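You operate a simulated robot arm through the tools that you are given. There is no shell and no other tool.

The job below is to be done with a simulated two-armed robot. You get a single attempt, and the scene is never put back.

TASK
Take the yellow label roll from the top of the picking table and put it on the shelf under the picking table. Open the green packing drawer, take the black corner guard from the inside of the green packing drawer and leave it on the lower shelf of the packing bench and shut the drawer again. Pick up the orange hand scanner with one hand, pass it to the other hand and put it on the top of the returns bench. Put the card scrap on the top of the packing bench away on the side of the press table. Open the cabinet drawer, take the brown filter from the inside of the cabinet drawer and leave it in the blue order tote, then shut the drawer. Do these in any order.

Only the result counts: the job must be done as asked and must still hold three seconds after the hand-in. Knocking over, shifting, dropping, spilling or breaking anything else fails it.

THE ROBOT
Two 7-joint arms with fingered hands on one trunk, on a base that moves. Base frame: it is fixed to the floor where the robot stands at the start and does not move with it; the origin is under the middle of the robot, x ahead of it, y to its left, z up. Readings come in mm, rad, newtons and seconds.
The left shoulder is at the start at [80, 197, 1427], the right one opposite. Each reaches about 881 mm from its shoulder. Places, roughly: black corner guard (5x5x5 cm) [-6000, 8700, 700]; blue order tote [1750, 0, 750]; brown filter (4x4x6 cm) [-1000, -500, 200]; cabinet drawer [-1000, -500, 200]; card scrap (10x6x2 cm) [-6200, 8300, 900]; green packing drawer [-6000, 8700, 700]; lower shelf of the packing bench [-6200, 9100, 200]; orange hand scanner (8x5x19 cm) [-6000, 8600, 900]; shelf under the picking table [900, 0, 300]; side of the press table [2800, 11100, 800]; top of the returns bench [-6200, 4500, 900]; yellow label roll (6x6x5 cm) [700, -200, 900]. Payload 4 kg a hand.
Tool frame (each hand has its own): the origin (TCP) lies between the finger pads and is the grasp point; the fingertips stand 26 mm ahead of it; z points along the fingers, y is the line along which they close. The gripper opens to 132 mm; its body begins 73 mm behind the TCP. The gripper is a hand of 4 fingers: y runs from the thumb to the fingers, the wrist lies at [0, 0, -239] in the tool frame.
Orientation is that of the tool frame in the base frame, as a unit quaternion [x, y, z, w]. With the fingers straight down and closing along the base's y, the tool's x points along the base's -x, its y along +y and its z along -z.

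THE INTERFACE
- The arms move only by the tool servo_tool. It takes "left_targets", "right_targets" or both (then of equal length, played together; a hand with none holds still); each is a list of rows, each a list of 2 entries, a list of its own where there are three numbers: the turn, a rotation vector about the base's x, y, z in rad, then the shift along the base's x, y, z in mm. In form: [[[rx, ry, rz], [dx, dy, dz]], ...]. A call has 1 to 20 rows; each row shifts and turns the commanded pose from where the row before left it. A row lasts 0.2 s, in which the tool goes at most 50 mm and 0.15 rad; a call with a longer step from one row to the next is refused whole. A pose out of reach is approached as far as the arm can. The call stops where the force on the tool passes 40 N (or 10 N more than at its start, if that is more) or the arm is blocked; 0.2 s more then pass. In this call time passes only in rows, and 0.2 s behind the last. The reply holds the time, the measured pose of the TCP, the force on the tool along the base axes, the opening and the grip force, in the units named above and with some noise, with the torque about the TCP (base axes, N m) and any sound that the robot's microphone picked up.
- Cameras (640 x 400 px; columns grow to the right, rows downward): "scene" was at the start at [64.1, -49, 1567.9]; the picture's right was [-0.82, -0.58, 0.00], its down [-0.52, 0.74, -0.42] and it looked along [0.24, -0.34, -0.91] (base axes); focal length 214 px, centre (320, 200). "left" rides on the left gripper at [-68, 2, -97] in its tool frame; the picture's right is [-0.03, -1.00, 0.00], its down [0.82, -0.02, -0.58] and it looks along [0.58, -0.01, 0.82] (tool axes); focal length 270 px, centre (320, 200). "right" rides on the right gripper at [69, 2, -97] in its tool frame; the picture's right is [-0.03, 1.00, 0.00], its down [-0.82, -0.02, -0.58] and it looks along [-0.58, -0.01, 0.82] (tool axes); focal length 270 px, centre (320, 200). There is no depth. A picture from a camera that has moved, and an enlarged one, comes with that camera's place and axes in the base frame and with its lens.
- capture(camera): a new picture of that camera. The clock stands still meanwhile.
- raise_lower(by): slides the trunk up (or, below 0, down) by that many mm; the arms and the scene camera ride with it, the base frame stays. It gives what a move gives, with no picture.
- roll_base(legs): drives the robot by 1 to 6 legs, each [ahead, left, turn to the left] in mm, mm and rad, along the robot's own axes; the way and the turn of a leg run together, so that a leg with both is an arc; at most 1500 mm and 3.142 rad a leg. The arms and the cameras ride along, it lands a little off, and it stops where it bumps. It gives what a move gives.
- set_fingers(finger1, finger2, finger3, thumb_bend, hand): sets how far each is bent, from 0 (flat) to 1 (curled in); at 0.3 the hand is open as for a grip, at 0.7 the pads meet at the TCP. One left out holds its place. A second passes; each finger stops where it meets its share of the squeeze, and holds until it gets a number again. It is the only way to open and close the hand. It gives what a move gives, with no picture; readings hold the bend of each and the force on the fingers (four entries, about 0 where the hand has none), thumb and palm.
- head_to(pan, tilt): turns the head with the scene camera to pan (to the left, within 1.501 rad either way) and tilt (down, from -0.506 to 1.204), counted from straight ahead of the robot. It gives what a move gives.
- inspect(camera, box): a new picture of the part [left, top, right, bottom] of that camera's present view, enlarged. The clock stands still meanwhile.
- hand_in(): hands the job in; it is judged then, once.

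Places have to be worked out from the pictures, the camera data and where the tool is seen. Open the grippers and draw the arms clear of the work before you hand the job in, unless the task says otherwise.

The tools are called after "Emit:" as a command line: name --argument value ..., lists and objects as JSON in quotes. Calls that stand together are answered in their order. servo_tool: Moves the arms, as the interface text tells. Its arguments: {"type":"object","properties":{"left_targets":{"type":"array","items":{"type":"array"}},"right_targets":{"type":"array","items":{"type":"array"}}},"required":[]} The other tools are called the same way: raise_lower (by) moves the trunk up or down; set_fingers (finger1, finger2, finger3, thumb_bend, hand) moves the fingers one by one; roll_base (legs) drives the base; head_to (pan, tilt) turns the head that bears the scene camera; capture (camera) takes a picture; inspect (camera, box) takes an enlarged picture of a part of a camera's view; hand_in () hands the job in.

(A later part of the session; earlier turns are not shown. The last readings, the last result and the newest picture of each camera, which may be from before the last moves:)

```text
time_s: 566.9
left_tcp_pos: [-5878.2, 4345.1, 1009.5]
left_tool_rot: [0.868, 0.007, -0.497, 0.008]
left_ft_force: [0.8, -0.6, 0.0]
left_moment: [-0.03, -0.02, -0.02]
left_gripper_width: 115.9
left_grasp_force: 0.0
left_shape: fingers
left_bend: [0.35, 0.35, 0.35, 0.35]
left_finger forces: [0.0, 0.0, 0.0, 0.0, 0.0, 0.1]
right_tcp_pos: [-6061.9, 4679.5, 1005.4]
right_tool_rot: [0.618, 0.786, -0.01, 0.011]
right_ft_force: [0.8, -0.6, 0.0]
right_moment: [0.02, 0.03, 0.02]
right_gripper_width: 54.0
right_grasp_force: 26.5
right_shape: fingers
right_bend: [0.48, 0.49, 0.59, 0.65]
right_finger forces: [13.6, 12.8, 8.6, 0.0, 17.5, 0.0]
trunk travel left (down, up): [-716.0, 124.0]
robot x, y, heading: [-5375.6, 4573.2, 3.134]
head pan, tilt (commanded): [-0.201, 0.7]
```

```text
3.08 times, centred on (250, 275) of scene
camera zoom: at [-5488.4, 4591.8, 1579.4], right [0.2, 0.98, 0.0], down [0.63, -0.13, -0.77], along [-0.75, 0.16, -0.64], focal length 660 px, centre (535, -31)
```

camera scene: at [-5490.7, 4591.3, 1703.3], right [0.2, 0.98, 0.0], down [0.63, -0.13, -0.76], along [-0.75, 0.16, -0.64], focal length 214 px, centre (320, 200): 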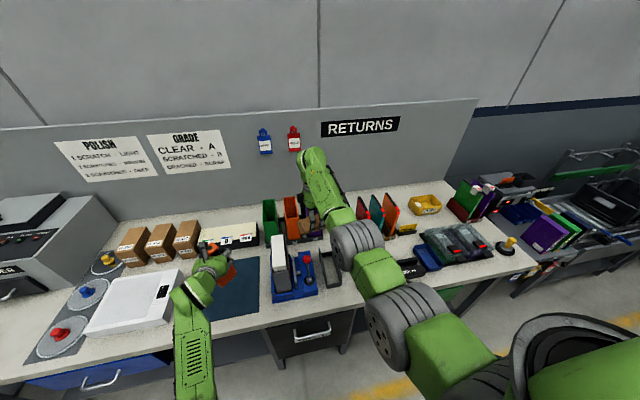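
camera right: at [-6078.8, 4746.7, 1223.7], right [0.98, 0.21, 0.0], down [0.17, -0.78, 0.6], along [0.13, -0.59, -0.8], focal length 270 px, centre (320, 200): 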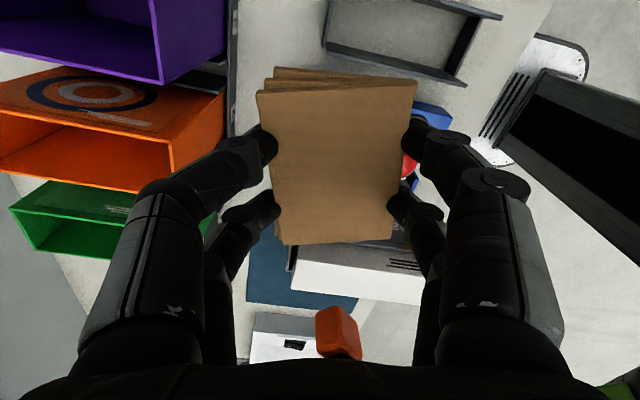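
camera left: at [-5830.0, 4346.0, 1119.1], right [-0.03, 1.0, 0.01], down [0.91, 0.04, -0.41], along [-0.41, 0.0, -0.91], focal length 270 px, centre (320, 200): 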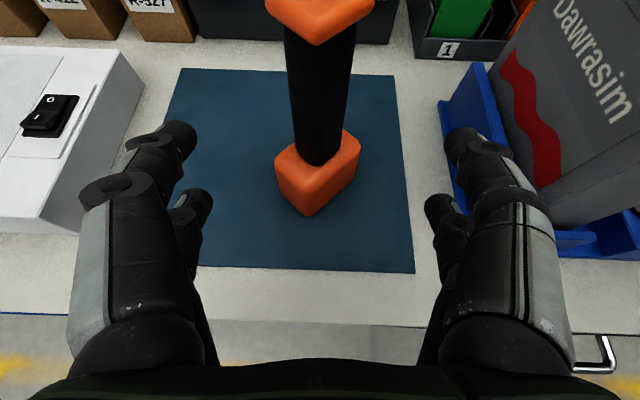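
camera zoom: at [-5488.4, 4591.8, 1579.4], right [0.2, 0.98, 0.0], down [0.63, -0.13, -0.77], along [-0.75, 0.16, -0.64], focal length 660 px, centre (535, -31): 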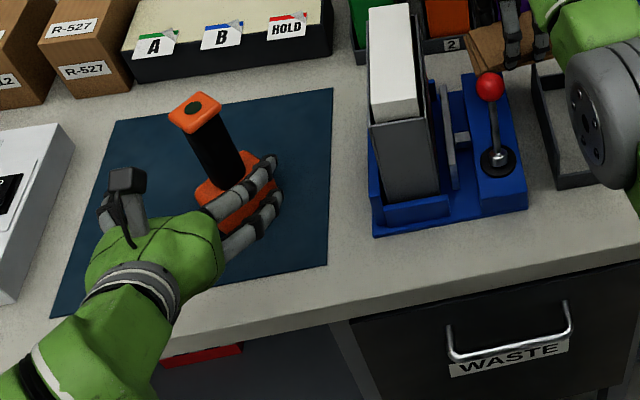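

The scanner stands upright on the returns bench. I raise the trunk and back away.

Emit:
raise_lower --by 122

Emit:
roll_base --legs '[[-280, 0, 0]]'

Emit:
head_to --pan 0.1 --tilt 0.6

Emit:
inspect --camera "scene" --box '[180, 180, 400, 320]'

```text
time_s: 568.4
left_tcp_pos: [-5880.4, 4344.3, 1130.8]
left_tool_rot: [0.869, 0.007, -0.495, 0.008]
left_ft_force: [-0.3, -0.6, 0.1]
left_moment: [-0.01, 0.02, -0.01]
left_gripper_width: 116.4
left_grasp_force: 0.0
left_shape: fingers
left_bend: [0.35, 0.35, 0.35, 0.35]
left_finger forces: [0.0, 0.0, 0.0, 0.0, 0.0, 0.1]
right_tcp_pos: [-6063.3, 4677.6, 1126.5]
right_tool_rot: [0.619, 0.785, -0.01, 0.01]
right_ft_force: [1.3, 0.4, 0.2]
right_moment: [0.0, 0.0, 0.0]
right_gripper_width: 54.0
right_grasp_force: 26.6
right_shape: fingers
right_bend: [0.48, 0.49, 0.59, 0.65]
right_finger forces: [13.7, 12.8, 8.7, 0.1, 17.8, 0.0]
trunk travel left (down, up): [-838.0, 2.0]
robot x, y, heading: [-5375.4, 4571.1, 3.138]
head pan, tilt (commanded): [-0.201, 0.7]
```

```text
time_s: 570.3
left_tcp_pos: [-5604.5, 4343.3, 1129.5]
left_tool_rot: [0.869, 0.008, -0.494, 0.009]
left_ft_force: [0.1, -0.7, 0.5]
left_moment: [-0.01, 0.02, -0.01]
left_gripper_width: 116.2
left_grasp_force: 0.1
left_shape: fingers
left_bend: [0.35, 0.35, 0.35, 0.35]
left_finger forces: [0.0, 0.0, 0.0, 0.0, 0.0, 0.0]
right_tcp_pos: [-5786.7, 4676.2, 1124.5]
right_tool_rot: [0.619, 0.785, -0.008, 0.011]
right_ft_force: [-0.4, -0.3, -0.9]
right_moment: [-0.01, 0.02, 0.01]
right_gripper_width: 54.1
right_grasp_force: 25.8
right_shape: fingers
right_bend: [0.48, 0.49, 0.59, 0.65]
right_finger forces: [13.6, 12.8, 8.6, 0.0, 17.7, 0.1]
trunk travel left (down, up): [-838.0, 2.0]
robot x, y, heading: [-5094.9, 4571.0, 3.138]
head pan, tilt (commanded): [-0.201, 0.7]
```

```text
time_s: 571.1
left_tcp_pos: [-5601.5, 4343.8, 1131.6]
left_tool_rot: [0.868, 0.008, -0.496, 0.008]
left_ft_force: [0.0, 0.9, -0.5]
left_moment: [0.02, 0.01, -0.01]
left_gripper_width: 116.3
left_grasp_force: 0.1
left_shape: fingers
left_bend: [0.35, 0.35, 0.35, 0.35]
left_finger forces: [0.1, 0.0, 0.1, 0.1, 0.0, 0.1]
right_tcp_pos: [-5783.5, 4677.5, 1126.2]
right_tool_rot: [0.618, 0.786, -0.009, 0.01]
right_ft_force: [-0.2, 0.1, -0.8]
right_moment: [0.0, -0.01, 0.0]
right_gripper_width: 53.7
right_grasp_force: 26.2
right_shape: fingers
right_bend: [0.48, 0.49, 0.59, 0.65]
right_finger forces: [13.7, 12.8, 8.7, 0.0, 17.9, 0.0]
trunk travel left (down, up): [-838.0, 2.0]
robot x, y, heading: [-5092.9, 4572.3, 3.141]
head pan, tilt (commanded): [0.099, 0.6]
```

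```text
2.86 times, centred on (290, 250) of scene
camera zoom: at [-5215.6, 4564.8, 1709.9], right [-0.09, 1.0, 0.0], down [0.56, 0.05, -0.82], along [-0.82, -0.08, -0.57], focal length 613 px, centre (406, 57)
```

zoom: 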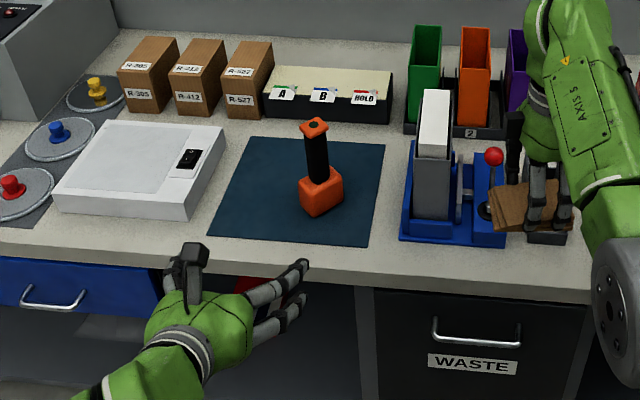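

The scanner is delivered. Now for the scrap: I turn north and drive back up the aisle past the packing bench toward the north aisle.

Emit:
roll_base --legs '[[0, 0, -1.571], [0, 100, 0], [1400, 0, 0], [1400, 0, 0], [1300, 0, 0]]'

Emit:
head_to --pan -0.5 --tilt 0.2

Emit:
capture --camera "scene"

```text
time_s: 595.5
left_tcp_pos: [-5400.0, 9206.3, 1131.2]
left_tool_rot: [0.617, -0.611, -0.355, -0.346]
left_ft_force: [-0.4, 0.4, -0.6]
left_moment: [0.0, -0.01, 0.0]
left_gripper_width: 116.2
left_grasp_force: 0.1
left_shape: fingers
left_bend: [0.35, 0.35, 0.35, 0.35]
left_finger forces: [0.0, 0.1, 0.0, 0.1, 0.0, 0.0]
right_tcp_pos: [-5066.2, 9386.6, 1127.4]
right_tool_rot: [0.993, 0.115, -0.014, 0.001]
right_ft_force: [0.3, -1.1, 0.4]
right_moment: [0.04, 0.03, -0.02]
right_gripper_width: 53.4
right_grasp_force: 25.9
right_shape: fingers
right_bend: [0.48, 0.49, 0.59, 0.65]
right_finger forces: [13.3, 12.4, 8.3, 0.0, 17.4, 0.0]
trunk travel left (down, up): [-838.0, 2.0]
robot x, y, heading: [-5175.6, 8697.5, 1.565]
head pan, tilt (commanded): [0.099, 0.6]
```

```text
time_s: 596.5
left_tcp_pos: [-5400.0, 9208.0, 1131.7]
left_tool_rot: [0.617, -0.611, -0.355, -0.346]
left_ft_force: [0.0, -0.6, -0.1]
left_moment: [-0.01, 0.01, -0.01]
left_gripper_width: 116.1
left_grasp_force: 0.1
left_shape: fingers
left_bend: [0.35, 0.35, 0.35, 0.35]
left_finger forces: [0.1, 0.0, 0.1, 0.0, 0.0, 0.0]
right_tcp_pos: [-5064.8, 9388.1, 1126.8]
right_tool_rot: [0.993, 0.115, -0.014, 0.002]
right_ft_force: [0.0, -0.7, 0.3]
right_moment: [-0.01, 0.03, 0.0]
right_gripper_width: 53.1
right_grasp_force: 26.4
right_shape: fingers
right_bend: [0.48, 0.49, 0.59, 0.65]
right_finger forces: [13.4, 12.4, 8.5, 0.0, 17.4, 0.0]
trunk travel left (down, up): [-838.0, 2.0]
robot x, y, heading: [-5173.9, 8703.2, 1.558]
head pan, tilt (commanded): [-0.499, 0.201]
```

```text
taken
camera scene: at [-5129.8, 8814.3, 1746.6], right [0.87, -0.49, 0.0], down [-0.1, -0.18, -0.98], along [0.48, 0.86, -0.2], focal length 214 px, centre (320, 200)
```

scene: 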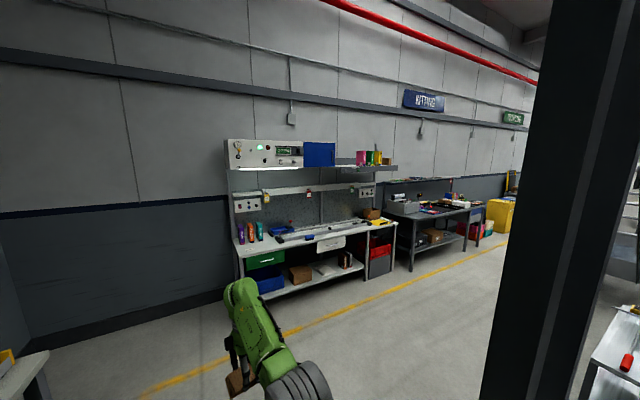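

Clear ahead. I go on 1150 mm and turn east to look along the north aisle.

Emit:
roll_base --legs '[[1150, 0, 0], [0, 0, -1.56]]'

Emit:
head_to --pan 0 --tilt 0.2

Emit:
capture --camera "scene"

```text
time_s: 606.2
left_tcp_pos: [-4679.6, 10089.6, 1131.3]
left_tool_rot: [-0.017, 0.869, 0.013, 0.495]
left_ft_force: [0.1, 0.1, -0.3]
left_moment: [0.01, 0.04, 0.01]
left_gripper_width: 116.3
left_grasp_force: 0.0
left_shape: fingers
left_bend: [0.35, 0.35, 0.35, 0.35]
left_finger forces: [0.1, 0.0, 0.0, 0.1, 0.0, 0.0]
right_tcp_pos: [-4487.9, 9761.8, 1127.9]
right_tool_rot: [0.793, -0.609, -0.011, -0.009]
right_ft_force: [0.4, -0.1, 0.3]
right_moment: [0.02, -0.01, -0.02]
right_gripper_width: 52.7
right_grasp_force: 26.0
right_shape: fingers
right_bend: [0.48, 0.49, 0.59, 0.65]
right_finger forces: [13.2, 12.1, 8.2, 0.0, 17.1, 0.0]
trunk travel left (down, up): [-838.0, 2.0]
robot x, y, heading: [-5177.1, 9851.0, 0.021]
head pan, tilt (commanded): [-0.499, 0.201]
```

```text
time_s: 607.1
left_tcp_pos: [-4680.3, 10088.5, 1131.2]
left_tool_rot: [-0.017, 0.868, 0.014, 0.495]
left_ft_force: [-0.1, -0.6, 0.0]
left_moment: [0.0, -0.02, 0.01]
left_gripper_width: 116.0
left_grasp_force: 0.0
left_shape: fingers
left_bend: [0.35, 0.35, 0.35, 0.35]
left_finger forces: [0.1, 0.0, 0.1, 0.1, 0.0, 0.1]
right_tcp_pos: [-4488.7, 9760.8, 1125.1]
right_tool_rot: [0.793, -0.609, -0.011, -0.01]
right_ft_force: [0.3, 0.0, 0.2]
right_moment: [-0.02, 0.0, -0.02]
right_gripper_width: 52.8
right_grasp_force: 25.1
right_shape: fingers
right_bend: [0.48, 0.49, 0.59, 0.65]
right_finger forces: [13.2, 12.1, 8.3, 0.0, 17.1, 0.1]
trunk travel left (down, up): [-838.0, 2.0]
robot x, y, heading: [-5180.0, 9846.9, 0.017]
head pan, tilt (commanded): [0.0, 0.201]
```

```text
taken
camera scene: at [-5055.9, 9851.3, 1746.7], right [0.02, -1.0, 0.0], down [-0.2, 0.0, -0.98], along [0.98, 0.02, -0.2], focal length 214 px, centre (320, 200)
```

scene: 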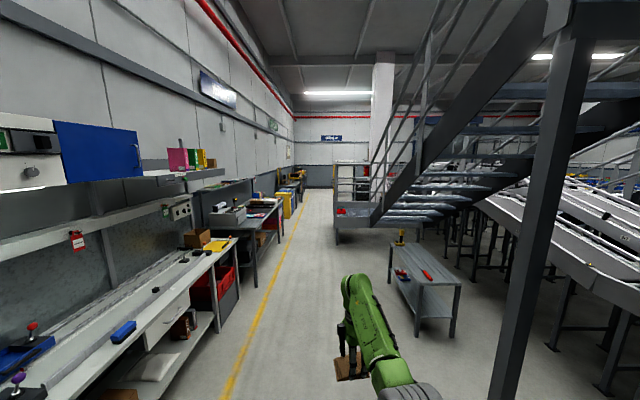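

The north aisle runs clear to the east. I shift north 200 mm, straighten, and drive 4.3 m east.

Emit:
roll_base --legs '[[0, 200, -0.017], [1450, 0, 0], [1450, 0, 0], [1400, 0, 0]]'

Emit:
capture --camera "scene"

```text
time_s: 628.9
left_tcp_pos: [-382.2, 10263.9, 1131.7]
left_tool_rot: [-0.008, 0.868, 0.008, 0.496]
left_ft_force: [0.5, -0.4, -0.2]
left_moment: [0.0, 0.02, -0.01]
left_gripper_width: 115.9
left_grasp_force: 0.1
left_shape: fingers
left_bend: [0.35, 0.35, 0.35, 0.35]
left_finger forces: [0.0, 0.0, 0.1, 0.0, 0.0, 0.0]
right_tcp_pos: [-198.2, 9931.6, 1127.3]
right_tool_rot: [0.786, -0.618, -0.01, -0.009]
right_ft_force: [0.9, 0.1, 0.1]
right_moment: [-0.02, 0.0, -0.03]
right_gripper_width: 52.9
right_grasp_force: 25.5
right_shape: fingers
right_bend: [0.48, 0.49, 0.59, 0.65]
right_finger forces: [13.3, 12.1, 8.3, 0.0, 17.1, 0.1]
trunk travel left (down, up): [-838.0, 2.0]
robot x, y, heading: [-887.0, 10035.9, -0.001]
head pan, tilt (commanded): [0.0, 0.201]
```

```text
taken
camera scene: at [-764.3, 10035.7, 1746.8], right [0.0, -1.0, 0.0], down [-0.2, 0.0, -0.98], along [0.98, 0.0, -0.2], focal length 214 px, centre (320, 200)
```

scene: 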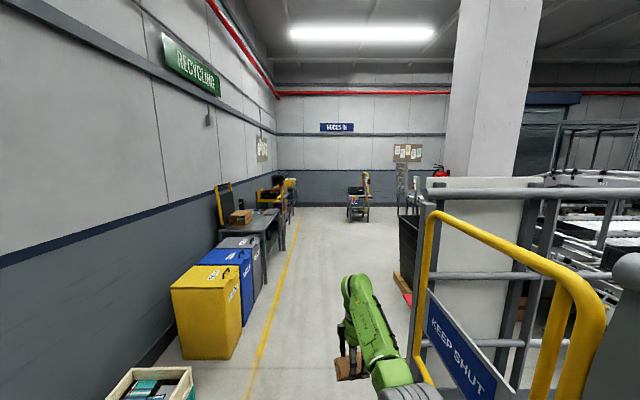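

The gate on the right and the recycling bins on the left leave the way free. I drive 2.5 m further east and look at the left side.

Emit:
roll_base --legs '[[1300, 0, 0], [1200, 0, 0]]'

Emit:
head_to --pan 0.7 --tilt 0.4

Emit:
capture --camera "scene"

```text
time_s: 641.0
left_tcp_pos: [2103.8, 10271.7, 1132.6]
left_tool_rot: [-0.012, 0.868, 0.011, 0.496]
left_ft_force: [-0.3, -0.9, 0.4]
left_moment: [0.02, -0.03, 0.02]
left_gripper_width: 116.3
left_grasp_force: 0.1
left_shape: fingers
left_bend: [0.35, 0.35, 0.35, 0.35]
left_finger forces: [0.0, 0.0, 0.1, 0.0, 0.0, 0.0]
right_tcp_pos: [2290.0, 9941.6, 1127.9]
right_tool_rot: [0.789, -0.615, -0.01, -0.009]
right_ft_force: [-0.4, -0.9, -0.8]
right_moment: [-0.02, -0.03, -0.04]
right_gripper_width: 53.0
right_grasp_force: 25.5
right_shape: fingers
right_bend: [0.48, 0.49, 0.59, 0.65]
right_finger forces: [13.3, 12.1, 8.3, 0.0, 17.0, 0.0]
trunk travel left (down, up): [-838.0, 2.0]
robot x, y, heading: [1602.0, 10039.5, 0.012]
head pan, tilt (commanded): [0.0, 0.201]
```

```text
time_s: 642.1
left_tcp_pos: [2103.9, 10272.5, 1131.2]
left_tool_rot: [-0.011, 0.869, 0.01, 0.495]
left_ft_force: [0.4, 0.6, 0.0]
left_moment: [-0.01, 0.0, -0.01]
left_gripper_width: 116.3
left_grasp_force: 0.0
left_shape: fingers
left_bend: [0.35, 0.35, 0.35, 0.35]
left_finger forces: [0.0, 0.0, 0.0, 0.0, 0.0, 0.1]
right_tcp_pos: [2291.5, 9941.0, 1126.4]
right_tool_rot: [0.789, -0.615, -0.01, -0.009]
right_ft_force: [0.4, -0.3, -0.3]
right_moment: [-0.03, 0.01, 0.01]
right_gripper_width: 53.0
right_grasp_force: 25.5
right_shape: fingers
right_bend: [0.48, 0.49, 0.59, 0.65]
right_finger forces: [13.2, 12.0, 8.3, 0.0, 17.1, 0.0]
trunk travel left (down, up): [-838.0, 2.0]
robot x, y, heading: [1600.0, 10039.9, 0.01]
head pan, tilt (commanded): [0.7, 0.4]
```

```text
taken
camera scene: at [1702.8, 10098.8, 1728.1], right [0.65, -0.76, 0.0], down [-0.3, -0.25, -0.92], along [0.7, 0.6, -0.39], focal length 214 px, centre (320, 200)
```

scene: 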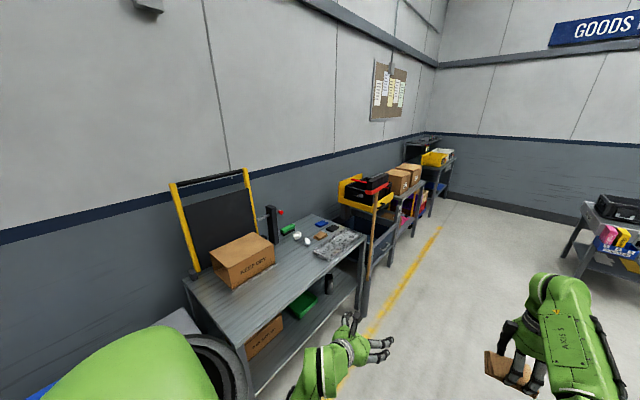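

That's the press table (box, press with red knob, small parts). I enlarge it to find a free spot on its side.

Emit:
inspect --camera "scene" --box '[160, 170, 400, 350]'

```text
2.22 times, centred on (280, 260) of scene
camera zoom: at [1702.8, 10098.8, 1728.1], right [0.65, -0.76, 0.0], down [-0.3, -0.25, -0.92], along [0.7, 0.6, -0.39], focal length 477 px, centre (409, 67)
```

zoom: 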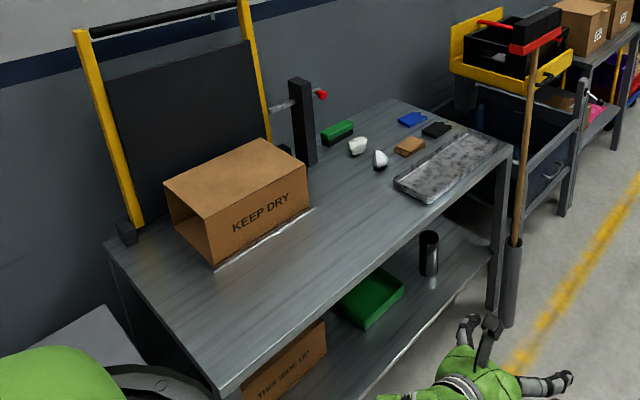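

I turn the right hand back to neutral yaw here, move a little south, and turn to face the press table.

Emit:
servo_tool --right_targets '[[[0, 0, -0.139], [0, 0, 0]], [[0, 0, -0.139], [0, 0, 0]], [[0, 0, -0.139], [0, 0, 0]], [[0, 0, -0.139], [0, 0, 0]], [[0, 0, -0.139], [0, 0, 0]], [[0, 0, -0.139], [0, 0, 0]], [[0, 0, -0.139], [0, 0, 0]], [[0, 0, -0.139], [0, 0, 0]], [[0, 0, -0.139], [0, 0, 0]], [[0, 0, -0.139], [0, 0, 0]], [[0, 0, -0.139], [0, 0, 0]], [[0, 0, -0.139], [0, 0, 0]], [[0, 0, -0.138], [0, 0, 0]]]'

Emit:
roll_base --legs '[[0, -200, 0], [0, 0, 1.561], [0, -1120, 0]]'

Emit:
head_to --pan -0.1 --tilt 0.5

Emit:
capture --camera "scene"

```text
time_s: 644.9
left_tcp_pos: [2104.1, 10273.2, 1131.5]
left_tool_rot: [-0.012, 0.868, 0.011, 0.496]
left_ft_force: [-0.2, 0.7, 0.1]
left_moment: [0.0, -0.02, 0.01]
left_gripper_width: 116.0
left_grasp_force: 0.1
left_shape: fingers
left_bend: [0.35, 0.35, 0.35, 0.35]
left_finger forces: [0.0, 0.0, 0.1, 0.0, 0.0, 0.1]
right_tcp_pos: [2291.6, 9941.1, 1126.8]
right_tool_rot: [-0.005, 1.0, -0.001, 0.013]
right_ft_force: [-0.6, -0.3, -0.4]
right_moment: [-0.01, 0.01, -0.02]
right_gripper_width: 52.8
right_grasp_force: 25.5
right_shape: fingers
right_bend: [0.48, 0.49, 0.59, 0.65]
right_finger forces: [13.3, 12.1, 8.3, 0.0, 17.3, 0.0]
trunk travel left (down, up): [-838.0, 2.0]
robot x, y, heading: [1600.7, 10039.6, 0.01]
head pan, tilt (commanded): [0.7, 0.4]
```

```text
time_s: 655.6
left_tcp_pos: [2499.7, 10331.7, 1130.0]
left_tool_rot: [0.618, -0.611, -0.355, -0.346]
left_ft_force: [-0.3, -0.5, 0.0]
left_moment: [-0.03, 0.03, -0.02]
left_gripper_width: 116.0
left_grasp_force: 0.1
left_shape: fingers
left_bend: [0.35, 0.35, 0.35, 0.35]
left_finger forces: [0.0, 0.1, 0.1, 0.1, 0.0, 0.1]
right_tcp_pos: [2834.1, 10512.3, 1126.7]
right_tool_rot: [-0.707, 0.707, 0.01, 0.01]
right_ft_force: [-0.1, 0.7, -0.3]
right_moment: [-0.01, 0.0, 0.02]
right_gripper_width: 52.8
right_grasp_force: 25.2
right_shape: fingers
right_bend: [0.48, 0.49, 0.59, 0.65]
right_finger forces: [13.4, 12.0, 8.2, 0.1, 17.2, 0.0]
trunk travel left (down, up): [-838.0, 2.0]
robot x, y, heading: [2726.8, 9826.9, 1.563]
head pan, tilt (commanded): [0.7, 0.4]
```

```text
time_s: 656.8
left_tcp_pos: [2501.8, 10330.1, 1131.3]
left_tool_rot: [0.618, -0.61, -0.356, -0.346]
left_ft_force: [0.0, -0.7, -0.6]
left_moment: [-0.03, 0.01, 0.02]
left_gripper_width: 116.0
left_grasp_force: 0.0
left_shape: fingers
left_bend: [0.35, 0.35, 0.35, 0.35]
left_finger forces: [0.0, 0.0, 0.0, 0.0, 0.1, 0.0]
right_tcp_pos: [2833.4, 10511.7, 1126.1]
right_tool_rot: [-0.706, 0.708, 0.009, 0.01]
right_ft_force: [1.2, -0.3, -0.9]
right_moment: [0.02, -0.01, -0.01]
right_gripper_width: 52.9
right_grasp_force: 25.4
right_shape: fingers
right_bend: [0.48, 0.49, 0.59, 0.65]
right_finger forces: [13.4, 12.2, 8.3, 0.0, 17.2, 0.0]
trunk travel left (down, up): [-838.0, 2.0]
robot x, y, heading: [2727.3, 9825.2, 1.564]
head pan, tilt (commanded): [-0.099, 0.499]
```

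```text
taken
camera scene: at [2736.3, 9946.5, 1719.0], right [0.99, -0.11, 0.0], down [-0.05, -0.48, -0.88], along [0.09, 0.87, -0.48], focal length 214 px, centre (320, 200)
```

scene: 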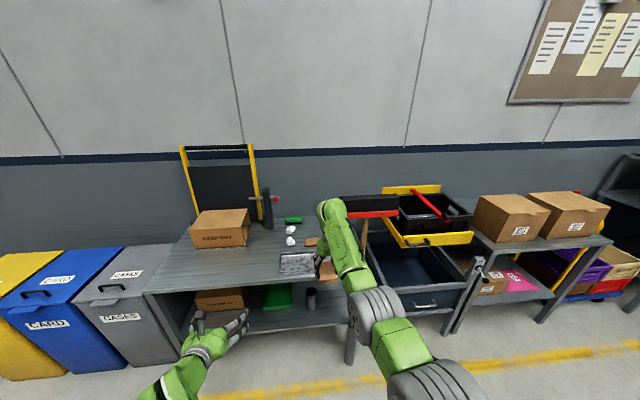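

I enlarge the right half of the press table.

Emit:
inspect --camera "scene" --box '[230, 190, 400, 310]'

Emit:
capture --camera "right"

```text
3.33 times, centred on (315, 250) of scene
camera zoom: at [2736.3, 9946.5, 1719.0], right [0.99, -0.11, 0.0], down [-0.05, -0.48, -0.88], along [0.09, 0.87, -0.48], focal length 715 px, centre (337, 33)
```

zoom: 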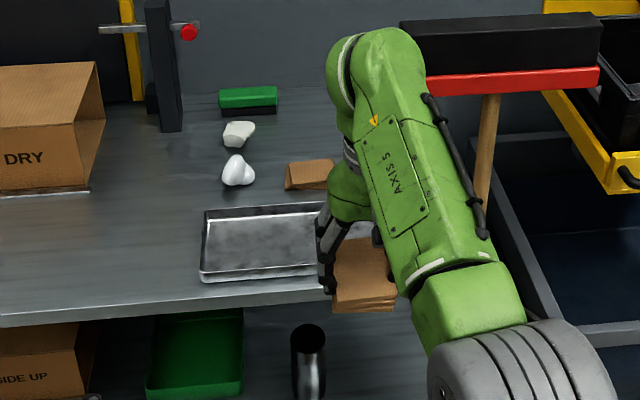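

```text
taken
camera right: at [2831.7, 10439.7, 1222.0], right [-1.0, 0.03, 0.0], down [0.02, 0.8, 0.6], along [0.02, 0.6, -0.8], focal length 270 px, centre (320, 200)
```

right: 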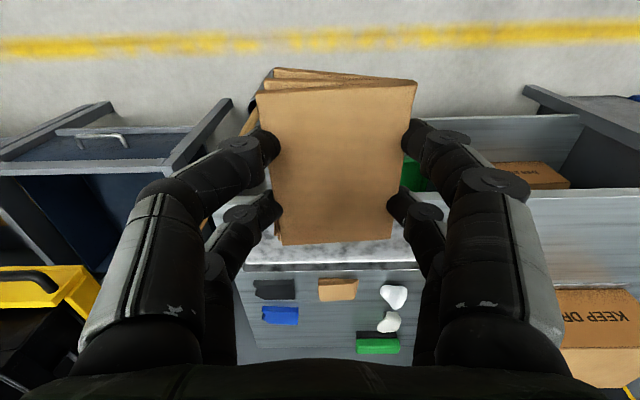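

I lower the trunk 150 mm here in front of the table and take a second hand view, to measure the table's height by parallax.

Emit:
raise_lower --by -150

Emit:
capture --camera "right"

Emit:
inspect --camera "scene" --box '[230, 170, 400, 290]'

```text
time_s: 658.5
left_tcp_pos: [2500.9, 10329.7, 981.2]
left_tool_rot: [0.618, -0.61, -0.356, -0.345]
left_ft_force: [-0.1, -0.1, 0.6]
left_moment: [0.01, -0.02, 0.02]
left_gripper_width: 116.0
left_grasp_force: 0.1
left_shape: fingers
left_bend: [0.35, 0.35, 0.35, 0.35]
left_finger forces: [0.1, 0.1, 0.0, 0.1, 0.1, 0.1]
right_tcp_pos: [2834.4, 10511.9, 977.8]
right_tool_rot: [-0.706, 0.708, 0.01, 0.01]
right_ft_force: [-0.2, -0.1, -1.0]
right_moment: [0.01, 0.04, 0.02]
right_gripper_width: 52.9
right_grasp_force: 25.7
right_shape: fingers
right_bend: [0.48, 0.49, 0.59, 0.65]
right_finger forces: [13.4, 12.0, 8.2, 0.0, 17.1, 0.0]
trunk travel left (down, up): [-688.0, 152.0]
robot x, y, heading: [2729.6, 9826.1, 1.558]
head pan, tilt (commanded): [-0.099, 0.499]
```

```text
taken
camera right: at [2831.7, 10439.7, 1072.2], right [-1.0, 0.03, 0.0], down [0.02, 0.8, 0.6], along [0.02, 0.6, -0.8], focal length 270 px, centre (320, 200)
```

right: 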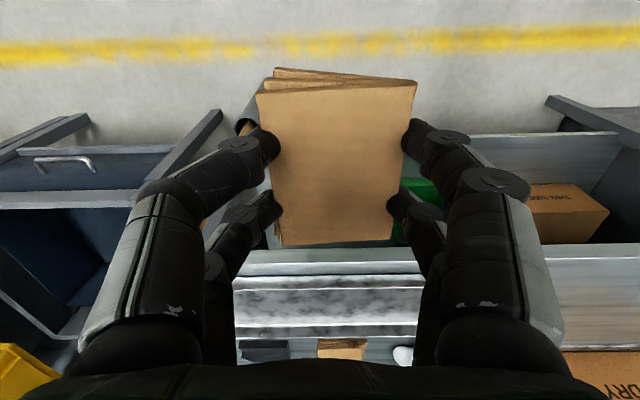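

```text
3.33 times, centred on (315, 230) of scene
camera zoom: at [2736.5, 9946.4, 1569.1], right [0.99, -0.11, 0.0], down [-0.05, -0.48, -0.88], along [0.09, 0.87, -0.48], focal length 715 px, centre (337, 100)
```

zoom: 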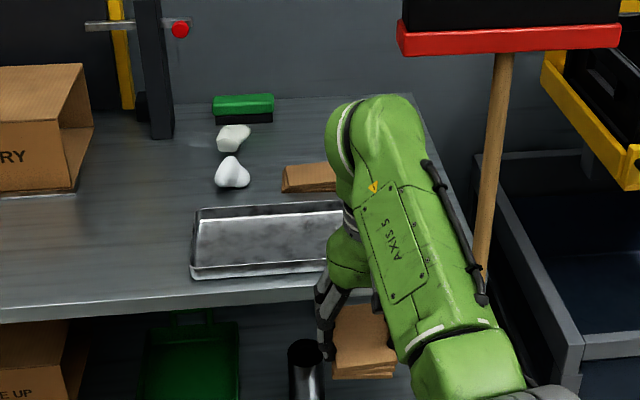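

The table top is at about z 800 with free space near [2785, 11160]. A broom head hangs near x 2886+, y 10726, z 1230, so I shift left 199 mm to keep the right arm clear, then advance.

Emit:
roll_base --legs '[[0, 199, 0], [480, 0, 0]]'

Emit:
capture --camera "scene"

Emit:
capture --camera "right"

```text
time_s: 662.6
left_tcp_pos: [2301.9, 10811.6, 982.8]
left_tool_rot: [0.618, -0.61, -0.356, -0.345]
left_ft_force: [0.6, 0.2, 0.3]
left_moment: [0.03, 0.03, -0.01]
left_gripper_width: 116.1
left_grasp_force: 0.1
left_shape: fingers
left_bend: [0.35, 0.35, 0.35, 0.35]
left_finger forces: [0.1, 0.0, 0.0, 0.0, 0.0, 0.0]
right_tcp_pos: [2635.1, 10993.7, 977.6]
right_tool_rot: [-0.707, 0.707, 0.009, 0.01]
right_ft_force: [0.0, 0.1, 0.2]
right_moment: [0.01, 0.01, 0.02]
right_gripper_width: 52.8
right_grasp_force: 25.6
right_shape: fingers
right_bend: [0.48, 0.49, 0.59, 0.65]
right_finger forces: [13.4, 12.1, 8.3, 0.0, 17.2, 0.0]
trunk travel left (down, up): [-688.0, 152.0]
robot x, y, heading: [2529.9, 10305.9, 1.566]
head pan, tilt (commanded): [-0.099, 0.499]
```

```text
taken
camera scene: at [2538.8, 10427.3, 1569.2], right [0.99, -0.11, 0.0], down [-0.05, -0.47, -0.88], along [0.09, 0.87, -0.48], focal length 214 px, centre (320, 200)
```

scene: 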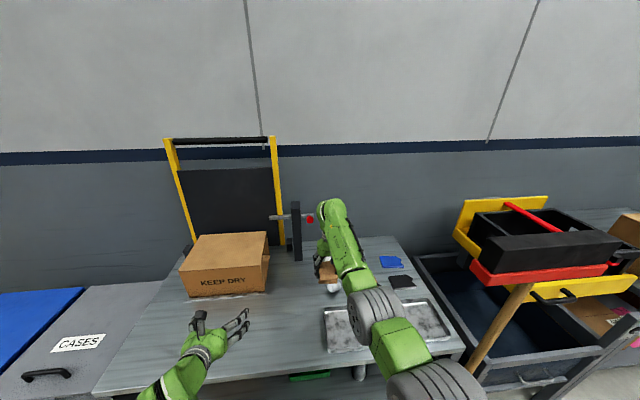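

```text
taken
camera right: at [2633.0, 10921.5, 1072.9], right [-1.0, 0.03, 0.0], down [0.02, 0.8, 0.6], along [0.02, 0.6, -0.8], focal length 270 px, centre (320, 200)
```

right: 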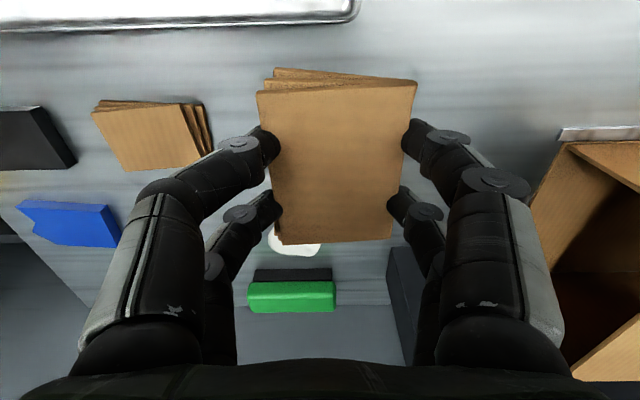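

Now the small parts are clear: brown stack near (2808, 11024), blue near (2954, 11145), white near (2675, 11194). My spot is (2805, 11162). I advance 140 mm, then shift the hand right by arm.

Emit:
roll_base --legs '[[140, 0, 0]]'

Emit:
servo_tool --right_targets '[[[0, 0, 0], [25, 3, 0]], [[0, 0, 0], [25, 4, 0]], [[0, 0, 0], [25, 4, 0]], [[0, 0, 0], [25, 4, 0]], [[0, 0, 0], [25, 4, 0]], [[0, 0, 0], [25, 4, 0]], [[0, 0, 0], [20, 4, 0]]]'

Emit:
capture --camera "right"

Emit:
capture --camera "scene"

```text
time_s: 663.9
left_tcp_pos: [2302.7, 10946.6, 982.1]
left_tool_rot: [0.619, -0.609, -0.357, -0.345]
left_ft_force: [0.9, -1.0, -0.6]
left_moment: [-0.01, -0.02, -0.01]
left_gripper_width: 116.0
left_grasp_force: 0.1
left_shape: fingers
left_bend: [0.35, 0.35, 0.35, 0.35]
left_finger forces: [0.0, 0.1, 0.0, 0.1, 0.1, 0.0]
right_tcp_pos: [2635.1, 11130.2, 978.3]
right_tool_rot: [0.708, -0.706, -0.01, -0.011]
right_ft_force: [-1.2, 0.5, -1.0]
right_moment: [0.01, 0.02, -0.03]
right_gripper_width: 53.1
right_grasp_force: 25.4
right_shape: fingers
right_bend: [0.48, 0.49, 0.59, 0.65]
right_finger forces: [13.3, 12.0, 8.4, 0.0, 17.2, 0.1]
trunk travel left (down, up): [-688.0, 152.0]
robot x, y, heading: [2529.4, 10443.2, 1.562]
head pan, tilt (commanded): [-0.099, 0.499]
```

```text
time_s: 665.5
left_tcp_pos: [2303.3, 10948.8, 981.6]
left_tool_rot: [0.62, -0.609, -0.356, -0.344]
left_ft_force: [0.1, -0.4, -0.3]
left_moment: [0.01, 0.02, -0.01]
left_gripper_width: 115.9
left_grasp_force: 0.0
left_shape: fingers
left_bend: [0.35, 0.35, 0.35, 0.35]
left_finger forces: [0.0, 0.1, 0.0, 0.0, 0.0, 0.0]
right_tcp_pos: [2805.8, 11159.5, 975.4]
right_tool_rot: [0.708, -0.706, -0.01, -0.009]
right_ft_force: [-0.4, 0.3, 0.0]
right_moment: [-0.04, 0.03, 0.01]
right_gripper_width: 53.0
right_grasp_force: 25.6
right_shape: fingers
right_bend: [0.48, 0.49, 0.59, 0.65]
right_finger forces: [13.5, 12.2, 8.3, 0.0, 17.2, 0.0]
trunk travel left (down, up): [-688.0, 152.0]
robot x, y, heading: [2530.0, 10445.7, 1.567]
head pan, tilt (commanded): [-0.099, 0.499]
```

```text
taken
camera right: at [2803.4, 11087.4, 1071.4], right [-1.0, 0.02, 0.0], down [0.02, 0.8, 0.6], along [0.01, 0.6, -0.8], focal length 270 px, centre (320, 200)
```

right: 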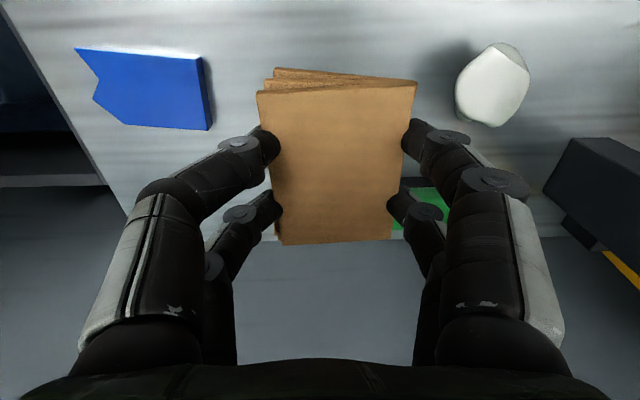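

```text
taken
camera scene: at [2540.1, 10566.7, 1569.0], right [0.99, -0.1, 0.0], down [-0.05, -0.48, -0.88], along [0.09, 0.87, -0.48], focal length 214 px, centre (320, 200)
```

scene: 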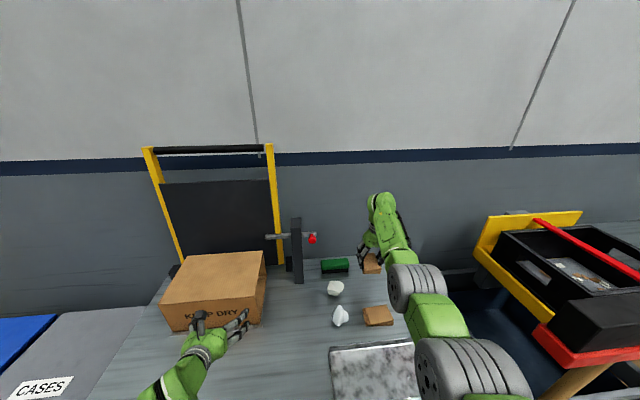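

Clear of the neighbours on both sides. I lift the left hand a bit, then lower the trunk 105 mm.

Emit:
servo_tool --left_targets '[[[0, 0, 0], [0, -15, 15]], [[0, 0, 0], [0, -15, 15]], [[0, 0, 0], [0, -15, 15]], [[0, 0, 0], [0, -15, 15]], [[0, 0, 0], [0, -15, 15]]]'

Emit:
raise_lower --by -105

Emit:
capture --camera "right"

```text
time_s: 666.7
left_tcp_pos: [2303.4, 10873.4, 1056.7]
left_tool_rot: [0.619, -0.609, -0.356, -0.345]
left_ft_force: [0.6, 0.1, 0.0]
left_moment: [0.0, 0.0, 0.0]
left_gripper_width: 116.3
left_grasp_force: 0.0
left_shape: fingers
left_bend: [0.35, 0.35, 0.35, 0.35]
left_finger forces: [0.1, 0.0, 0.0, 0.0, 0.1, 0.1]
right_tcp_pos: [2806.0, 11158.8, 976.3]
right_tool_rot: [0.708, -0.706, -0.009, -0.011]
right_ft_force: [-0.9, -0.1, 0.3]
right_moment: [-0.02, 0.04, 0.03]
right_gripper_width: 53.0
right_grasp_force: 25.5
right_shape: fingers
right_bend: [0.48, 0.49, 0.59, 0.65]
right_finger forces: [13.6, 12.0, 8.3, 0.0, 17.2, 0.0]
trunk travel left (down, up): [-688.0, 152.0]
robot x, y, heading: [2531.0, 10446.5, 1.569]
head pan, tilt (commanded): [-0.099, 0.499]
```

```text
time_s: 668.1
left_tcp_pos: [2301.5, 10873.1, 950.5]
left_tool_rot: [0.619, -0.609, -0.356, -0.345]
left_ft_force: [0.4, -0.7, 0.8]
left_moment: [0.0, -0.01, -0.01]
left_gripper_width: 116.1
left_grasp_force: 0.1
left_shape: fingers
left_bend: [0.35, 0.35, 0.35, 0.35]
left_finger forces: [0.1, 0.1, 0.0, 0.0, 0.1, 0.1]
right_tcp_pos: [2805.1, 11159.4, 872.3]
right_tool_rot: [0.707, -0.707, -0.009, -0.01]
right_ft_force: [0.6, 0.5, 0.4]
right_moment: [-0.01, 0.01, -0.02]
right_gripper_width: 53.0
right_grasp_force: 25.7
right_shape: fingers
right_bend: [0.48, 0.49, 0.59, 0.65]
right_finger forces: [13.5, 12.2, 8.3, 0.0, 17.2, 0.0]
trunk travel left (down, up): [-583.0, 257.0]
robot x, y, heading: [2529.0, 10447.1, 1.565]
head pan, tilt (commanded): [-0.099, 0.499]
```

```text
taken
camera right: at [2802.8, 11087.2, 966.7], right [-1.0, 0.02, 0.0], down [0.02, 0.8, 0.6], along [0.01, 0.6, -0.8], focal length 270 px, centre (320, 200)
```

right: 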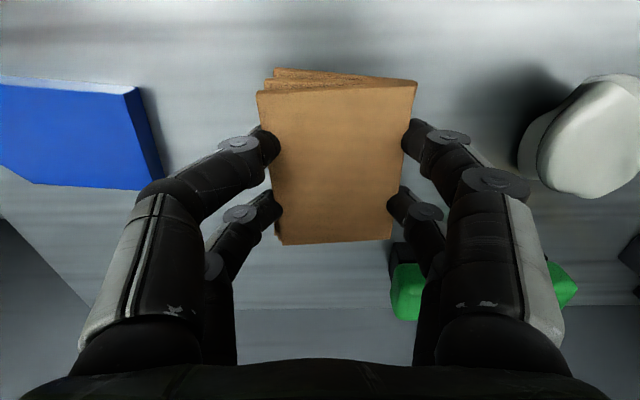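

Good clearances. I lower 32 mm more, then in small steps to contact.

Emit:
raise_lower --by -30

Emit:
raise_lower --by -4

Emit:
raise_lower --by -4

Emit:
raise_lower --by -4

```text
time_s: 668.8
left_tcp_pos: [2302.1, 10873.4, 922.4]
left_tool_rot: [0.619, -0.609, -0.356, -0.344]
left_ft_force: [-0.7, 0.6, 0.0]
left_moment: [0.03, -0.01, 0.02]
left_gripper_width: 116.0
left_grasp_force: 0.0
left_shape: fingers
left_bend: [0.35, 0.35, 0.35, 0.35]
left_finger forces: [0.0, 0.0, 0.0, 0.0, 0.0, 0.1]
right_tcp_pos: [2805.0, 11158.3, 842.0]
right_tool_rot: [0.708, -0.706, -0.009, -0.01]
right_ft_force: [0.6, -0.3, -0.6]
right_moment: [0.0, 0.0, 0.03]
right_gripper_width: 53.0
right_grasp_force: 25.8
right_shape: fingers
right_bend: [0.48, 0.49, 0.59, 0.65]
right_finger forces: [13.5, 12.1, 8.5, 0.0, 17.2, 0.0]
trunk travel left (down, up): [-553.0, 287.0]
robot x, y, heading: [2530.9, 10443.8, 1.561]
head pan, tilt (commanded): [-0.099, 0.499]
```

```text
time_s: 669.3
left_tcp_pos: [2301.6, 10872.7, 917.1]
left_tool_rot: [0.619, -0.609, -0.356, -0.345]
left_ft_force: [0.4, -0.6, -0.3]
left_moment: [0.0, 0.01, 0.0]
left_gripper_width: 116.3
left_grasp_force: 0.0
left_shape: fingers
left_bend: [0.35, 0.35, 0.35, 0.35]
left_finger forces: [0.0, 0.1, 0.0, 0.0, 0.1, 0.0]
right_tcp_pos: [2805.6, 11158.8, 838.6]
right_tool_rot: [0.707, -0.707, -0.01, -0.012]
right_ft_force: [1.4, 0.6, 7.4]
right_moment: [-0.01, 0.21, 0.01]
right_gripper_width: 52.9
right_grasp_force: 25.8
right_shape: fingers
right_bend: [0.48, 0.49, 0.59, 0.65]
right_finger forces: [13.2, 12.0, 8.6, 0.0, 17.4, 0.0]
trunk travel left (down, up): [-549.0, 291.0]
robot x, y, heading: [2531.5, 10447.7, 1.564]
head pan, tilt (commanded): [-0.099, 0.499]
```

```text
time_s: 669.9
left_tcp_pos: [2302.0, 10872.7, 914.3]
left_tool_rot: [0.618, -0.609, -0.357, -0.346]
left_ft_force: [0.1, -0.1, -0.8]
left_moment: [0.0, -0.03, -0.02]
left_gripper_width: 116.0
left_grasp_force: 0.0
left_shape: fingers
left_bend: [0.35, 0.35, 0.35, 0.35]
left_finger forces: [0.0, 0.0, 0.0, 0.0, 0.0, 0.0]
right_tcp_pos: [2804.9, 11159.7, 838.0]
right_tool_rot: [0.708, -0.706, -0.012, -0.013]
right_ft_force: [2.6, 1.7, 19.4]
right_moment: [0.04, 0.66, 0.01]
right_gripper_width: 52.7
right_grasp_force: 27.4
right_shape: fingers
right_bend: [0.49, 0.5, 0.59, 0.65]
right_finger forces: [13.2, 12.7, 9.6, 0.1, 18.7, 0.0]
trunk travel left (down, up): [-545.0, 295.0]
robot x, y, heading: [2528.3, 10447.6, 1.564]
head pan, tilt (commanded): [-0.099, 0.499]
```

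```text
time_s: 670.4
left_tcp_pos: [2301.0, 10870.6, 910.0]
left_tool_rot: [0.619, -0.609, -0.356, -0.346]
left_ft_force: [-0.7, -0.6, -0.2]
left_moment: [0.03, 0.0, 0.01]
left_gripper_width: 116.0
left_grasp_force: 0.0
left_shape: fingers
left_bend: [0.35, 0.35, 0.35, 0.35]
left_finger forces: [0.1, 0.0, 0.0, 0.0, 0.1, 0.0]
right_tcp_pos: [2804.4, 11158.2, 835.1]
right_tool_rot: [0.708, -0.706, -0.011, -0.015]
right_ft_force: [4.7, 4.4, 31.8]
right_moment: [0.03, 0.46, 0.04]
right_gripper_width: 52.7
right_grasp_force: 28.5
right_shape: fingers
right_bend: [0.5, 0.51, 0.59, 0.65]
right_finger forces: [13.6, 13.1, 10.3, 0.0, 20.7, 0.1]
trunk travel left (down, up): [-541.0, 299.0]
robot x, y, heading: [2532.4, 10444.7, 1.567]
head pan, tilt (commanded): [-0.099, 0.499]
```

The scrap is on the table. I relieve by 6 mm and open the digits.

Emit:
raise_lower --by 7

Emit:
set_fingers --hand "right" --finger1 0.42 --finger2 0.42 --finger3 0.45 --thumb_bend 0.48

Emit:
capture --camera "right"

```text
time_s: 671.0
left_tcp_pos: [2301.7, 10872.1, 916.7]
left_tool_rot: [0.619, -0.609, -0.356, -0.345]
left_ft_force: [-0.3, -0.4, -0.9]
left_moment: [0.01, 0.0, -0.03]
left_gripper_width: 115.8
left_grasp_force: 0.1
left_shape: fingers
left_bend: [0.35, 0.35, 0.35, 0.35]
left_finger forces: [0.1, 0.0, 0.0, 0.1, 0.1, 0.0]
right_tcp_pos: [2804.8, 11157.0, 837.0]
right_tool_rot: [0.707, -0.707, -0.01, -0.01]
right_ft_force: [3.2, 5.3, 14.0]
right_moment: [0.2, 0.23, -0.05]
right_gripper_width: 52.7
right_grasp_force: 27.9
right_shape: fingers
right_bend: [0.49, 0.51, 0.59, 0.65]
right_finger forces: [13.9, 12.9, 10.2, 0.1, 19.2, 0.0]
trunk travel left (down, up): [-548.0, 292.0]
robot x, y, heading: [2531.0, 10442.4, 1.566]
head pan, tilt (commanded): [-0.099, 0.499]
```

```text
time_s: 672.0
left_tcp_pos: [2302.4, 10873.4, 916.3]
left_tool_rot: [0.619, -0.609, -0.357, -0.344]
left_ft_force: [-0.1, 0.1, 1.4]
left_moment: [-0.01, 0.01, -0.01]
left_gripper_width: 116.2
left_grasp_force: 0.1
left_shape: fingers
left_bend: [0.35, 0.35, 0.35, 0.35]
left_finger forces: [0.1, 0.0, 0.0, 0.1, 0.0, 0.1]
right_tcp_pos: [2805.5, 11158.9, 836.9]
right_tool_rot: [0.708, -0.706, -0.009, -0.011]
right_ft_force: [-0.2, 0.1, 0.9]
right_moment: [-0.04, -0.03, 0.02]
right_gripper_width: 82.5
right_grasp_force: 0.0
right_shape: fingers
right_bend: [0.42, 0.42, 0.45, 0.48]
right_finger forces: [0.0, 0.0, 0.0, 0.1, 0.1, 0.0]
trunk travel left (down, up): [-548.0, 292.0]
robot x, y, heading: [2529.6, 10447.4, 1.568]
head pan, tilt (commanded): [-0.099, 0.499]
```

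```text
taken
camera right: at [2802.9, 11087.1, 931.3], right [-1.0, 0.02, 0.0], down [0.02, 0.8, 0.6], along [0.01, 0.6, -0.8], focal length 270 px, centre (320, 200)
```

right: 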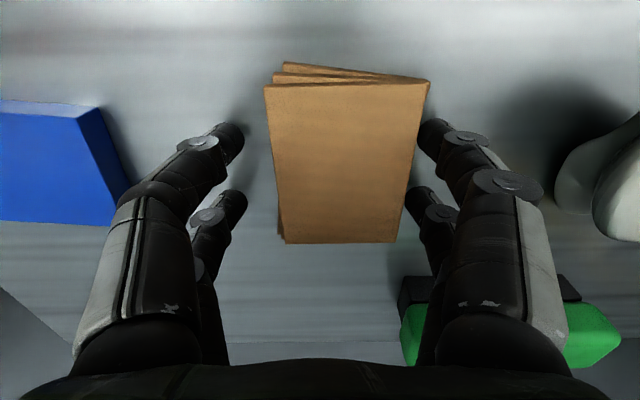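

The scrap rests on the table's side. I raise the hand straight up, check, and then back away.

Emit:
raise_lower --by 200

Emit:
capture --camera "right"

Emit:
servo_tool --right_targets '[[[0, 0, 0], [-25, -4, 0]], [[0, 0, 0], [-25, -4, 0]], [[0, 0, 0], [-25, -4, 0]], [[0, 0, 0], [-25, -4, 0]], [[0, 0, 0], [-25, -4, 0]]]'

Emit:
roll_base --legs '[[-700, 0, 0]]'

Emit:
head_to --pan -0.15 --tilt 0.45

Emit:
capture --camera "scene"

```text
time_s: 674.1
left_tcp_pos: [2302.0, 10873.5, 1116.0]
left_tool_rot: [0.619, -0.609, -0.356, -0.344]
left_ft_force: [0.1, 0.0, 0.4]
left_moment: [0.01, -0.03, 0.0]
left_gripper_width: 116.3
left_grasp_force: 0.1
left_shape: fingers
left_bend: [0.35, 0.35, 0.35, 0.35]
left_finger forces: [0.0, 0.1, 0.0, 0.0, 0.1, 0.0]
right_tcp_pos: [2805.6, 11159.2, 1037.0]
right_tool_rot: [0.708, -0.706, -0.009, -0.01]
right_ft_force: [0.4, -0.9, -0.1]
right_moment: [0.01, 0.02, -0.03]
right_gripper_width: 82.5
right_grasp_force: 0.1
right_shape: fingers
right_bend: [0.42, 0.42, 0.45, 0.48]
right_finger forces: [0.1, 0.0, 0.0, 0.0, 0.1, 0.1]
trunk travel left (down, up): [-748.0, 92.0]
robot x, y, heading: [2534.1, 10443.2, 1.572]
head pan, tilt (commanded): [-0.099, 0.499]
```

```text
taken
camera right: at [2802.8, 11087.2, 1131.4], right [-1.0, 0.02, 0.0], down [0.02, 0.8, 0.6], along [0.01, 0.6, -0.8], focal length 270 px, centre (320, 200)
```

right: 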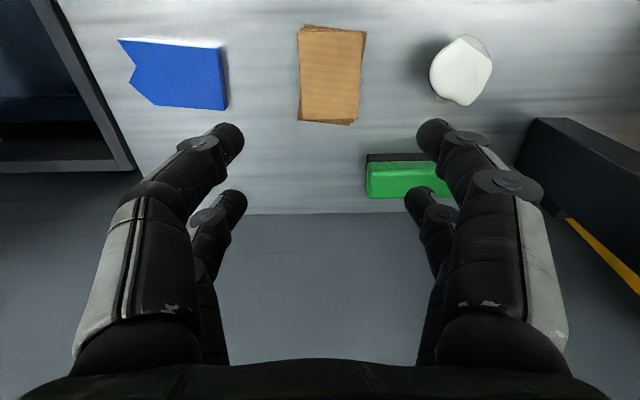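

```text
time_s: 675.3
left_tcp_pos: [2301.6, 10873.3, 1116.0]
left_tool_rot: [0.62, -0.609, -0.356, -0.345]
left_ft_force: [-0.2, 0.0, 0.2]
left_moment: [0.01, 0.02, 0.01]
left_gripper_width: 116.2
left_grasp_force: 0.1
left_shape: fingers
left_bend: [0.35, 0.35, 0.35, 0.35]
left_finger forces: [0.0, 0.0, 0.0, 0.0, 0.0, 0.0]
right_tcp_pos: [2678.8, 11138.9, 1036.0]
right_tool_rot: [0.708, -0.706, -0.009, -0.01]
right_ft_force: [-0.9, -0.7, 1.3]
right_moment: [-0.02, -0.02, 0.0]
right_gripper_width: 82.8
right_grasp_force: 0.1
right_shape: fingers
right_bend: [0.42, 0.42, 0.45, 0.48]
right_finger forces: [0.0, 0.0, 0.0, 0.0, 0.1, 0.0]
trunk travel left (down, up): [-748.0, 92.0]
robot x, y, heading: [2530.2, 10448.4, 1.568]
head pan, tilt (commanded): [-0.099, 0.499]
```

```text
time_s: 679.1
left_tcp_pos: [2299.5, 10179.7, 1115.5]
left_tool_rot: [0.623, -0.606, -0.358, -0.342]
left_ft_force: [-0.4, 1.0, 1.1]
left_moment: [0.01, -0.04, 0.01]
left_gripper_width: 116.1
left_grasp_force: 0.1
left_shape: fingers
left_bend: [0.35, 0.35, 0.35, 0.35]
left_finger forces: [0.0, 0.1, 0.1, 0.1, 0.0, 0.0]
right_tcp_pos: [2672.9, 10448.3, 1035.2]
right_tool_rot: [0.711, -0.703, -0.008, -0.009]
right_ft_force: [0.1, 0.6, -0.5]
right_moment: [-0.04, 0.02, 0.03]
right_gripper_width: 82.4
right_grasp_force: 0.1
right_shape: fingers
right_bend: [0.42, 0.42, 0.45, 0.48]
right_finger forces: [0.0, 0.0, 0.1, 0.0, 0.1, 0.0]
trunk travel left (down, up): [-748.0, 92.0]
robot x, y, heading: [2529.4, 9752.5, 1.577]
head pan, tilt (commanded): [-0.099, 0.499]
```

```text
time_s: 679.8
left_tcp_pos: [2297.8, 10178.2, 1116.4]
left_tool_rot: [0.622, -0.607, -0.356, -0.343]
left_ft_force: [-0.1, 0.4, -0.6]
left_moment: [0.0, 0.04, -0.02]
left_gripper_width: 116.1
left_grasp_force: 0.1
left_shape: fingers
left_bend: [0.35, 0.35, 0.35, 0.35]
left_finger forces: [0.1, 0.0, 0.0, 0.0, 0.0, 0.0]
right_tcp_pos: [2672.3, 10446.5, 1035.6]
right_tool_rot: [0.711, -0.703, -0.009, -0.01]
right_ft_force: [-0.2, -0.4, -0.4]
right_moment: [-0.01, -0.03, -0.01]
right_gripper_width: 82.4
right_grasp_force: 0.0
right_shape: fingers
right_bend: [0.42, 0.42, 0.45, 0.48]
right_finger forces: [0.0, 0.0, 0.1, 0.0, 0.1, 0.1]
trunk travel left (down, up): [-748.0, 92.0]
robot x, y, heading: [2529.8, 9752.0, 1.576]
head pan, tilt (commanded): [-0.15, 0.45]
```

```text
taken
camera scene: at [2543.3, 9874.0, 1633.4], right [0.99, -0.14, 0.0], down [-0.06, -0.43, -0.9], along [0.13, 0.89, -0.44], focal length 214 px, centre (320, 200)
```

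scene: 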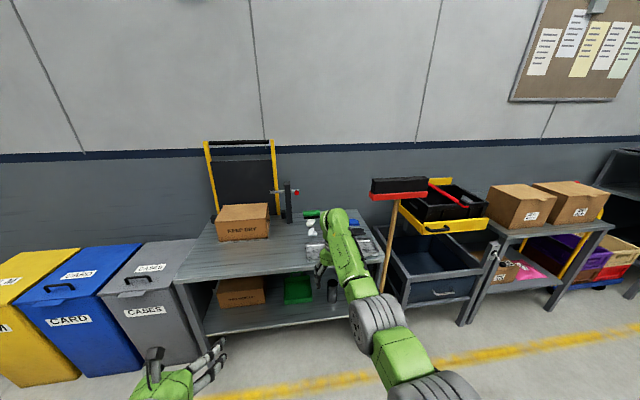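

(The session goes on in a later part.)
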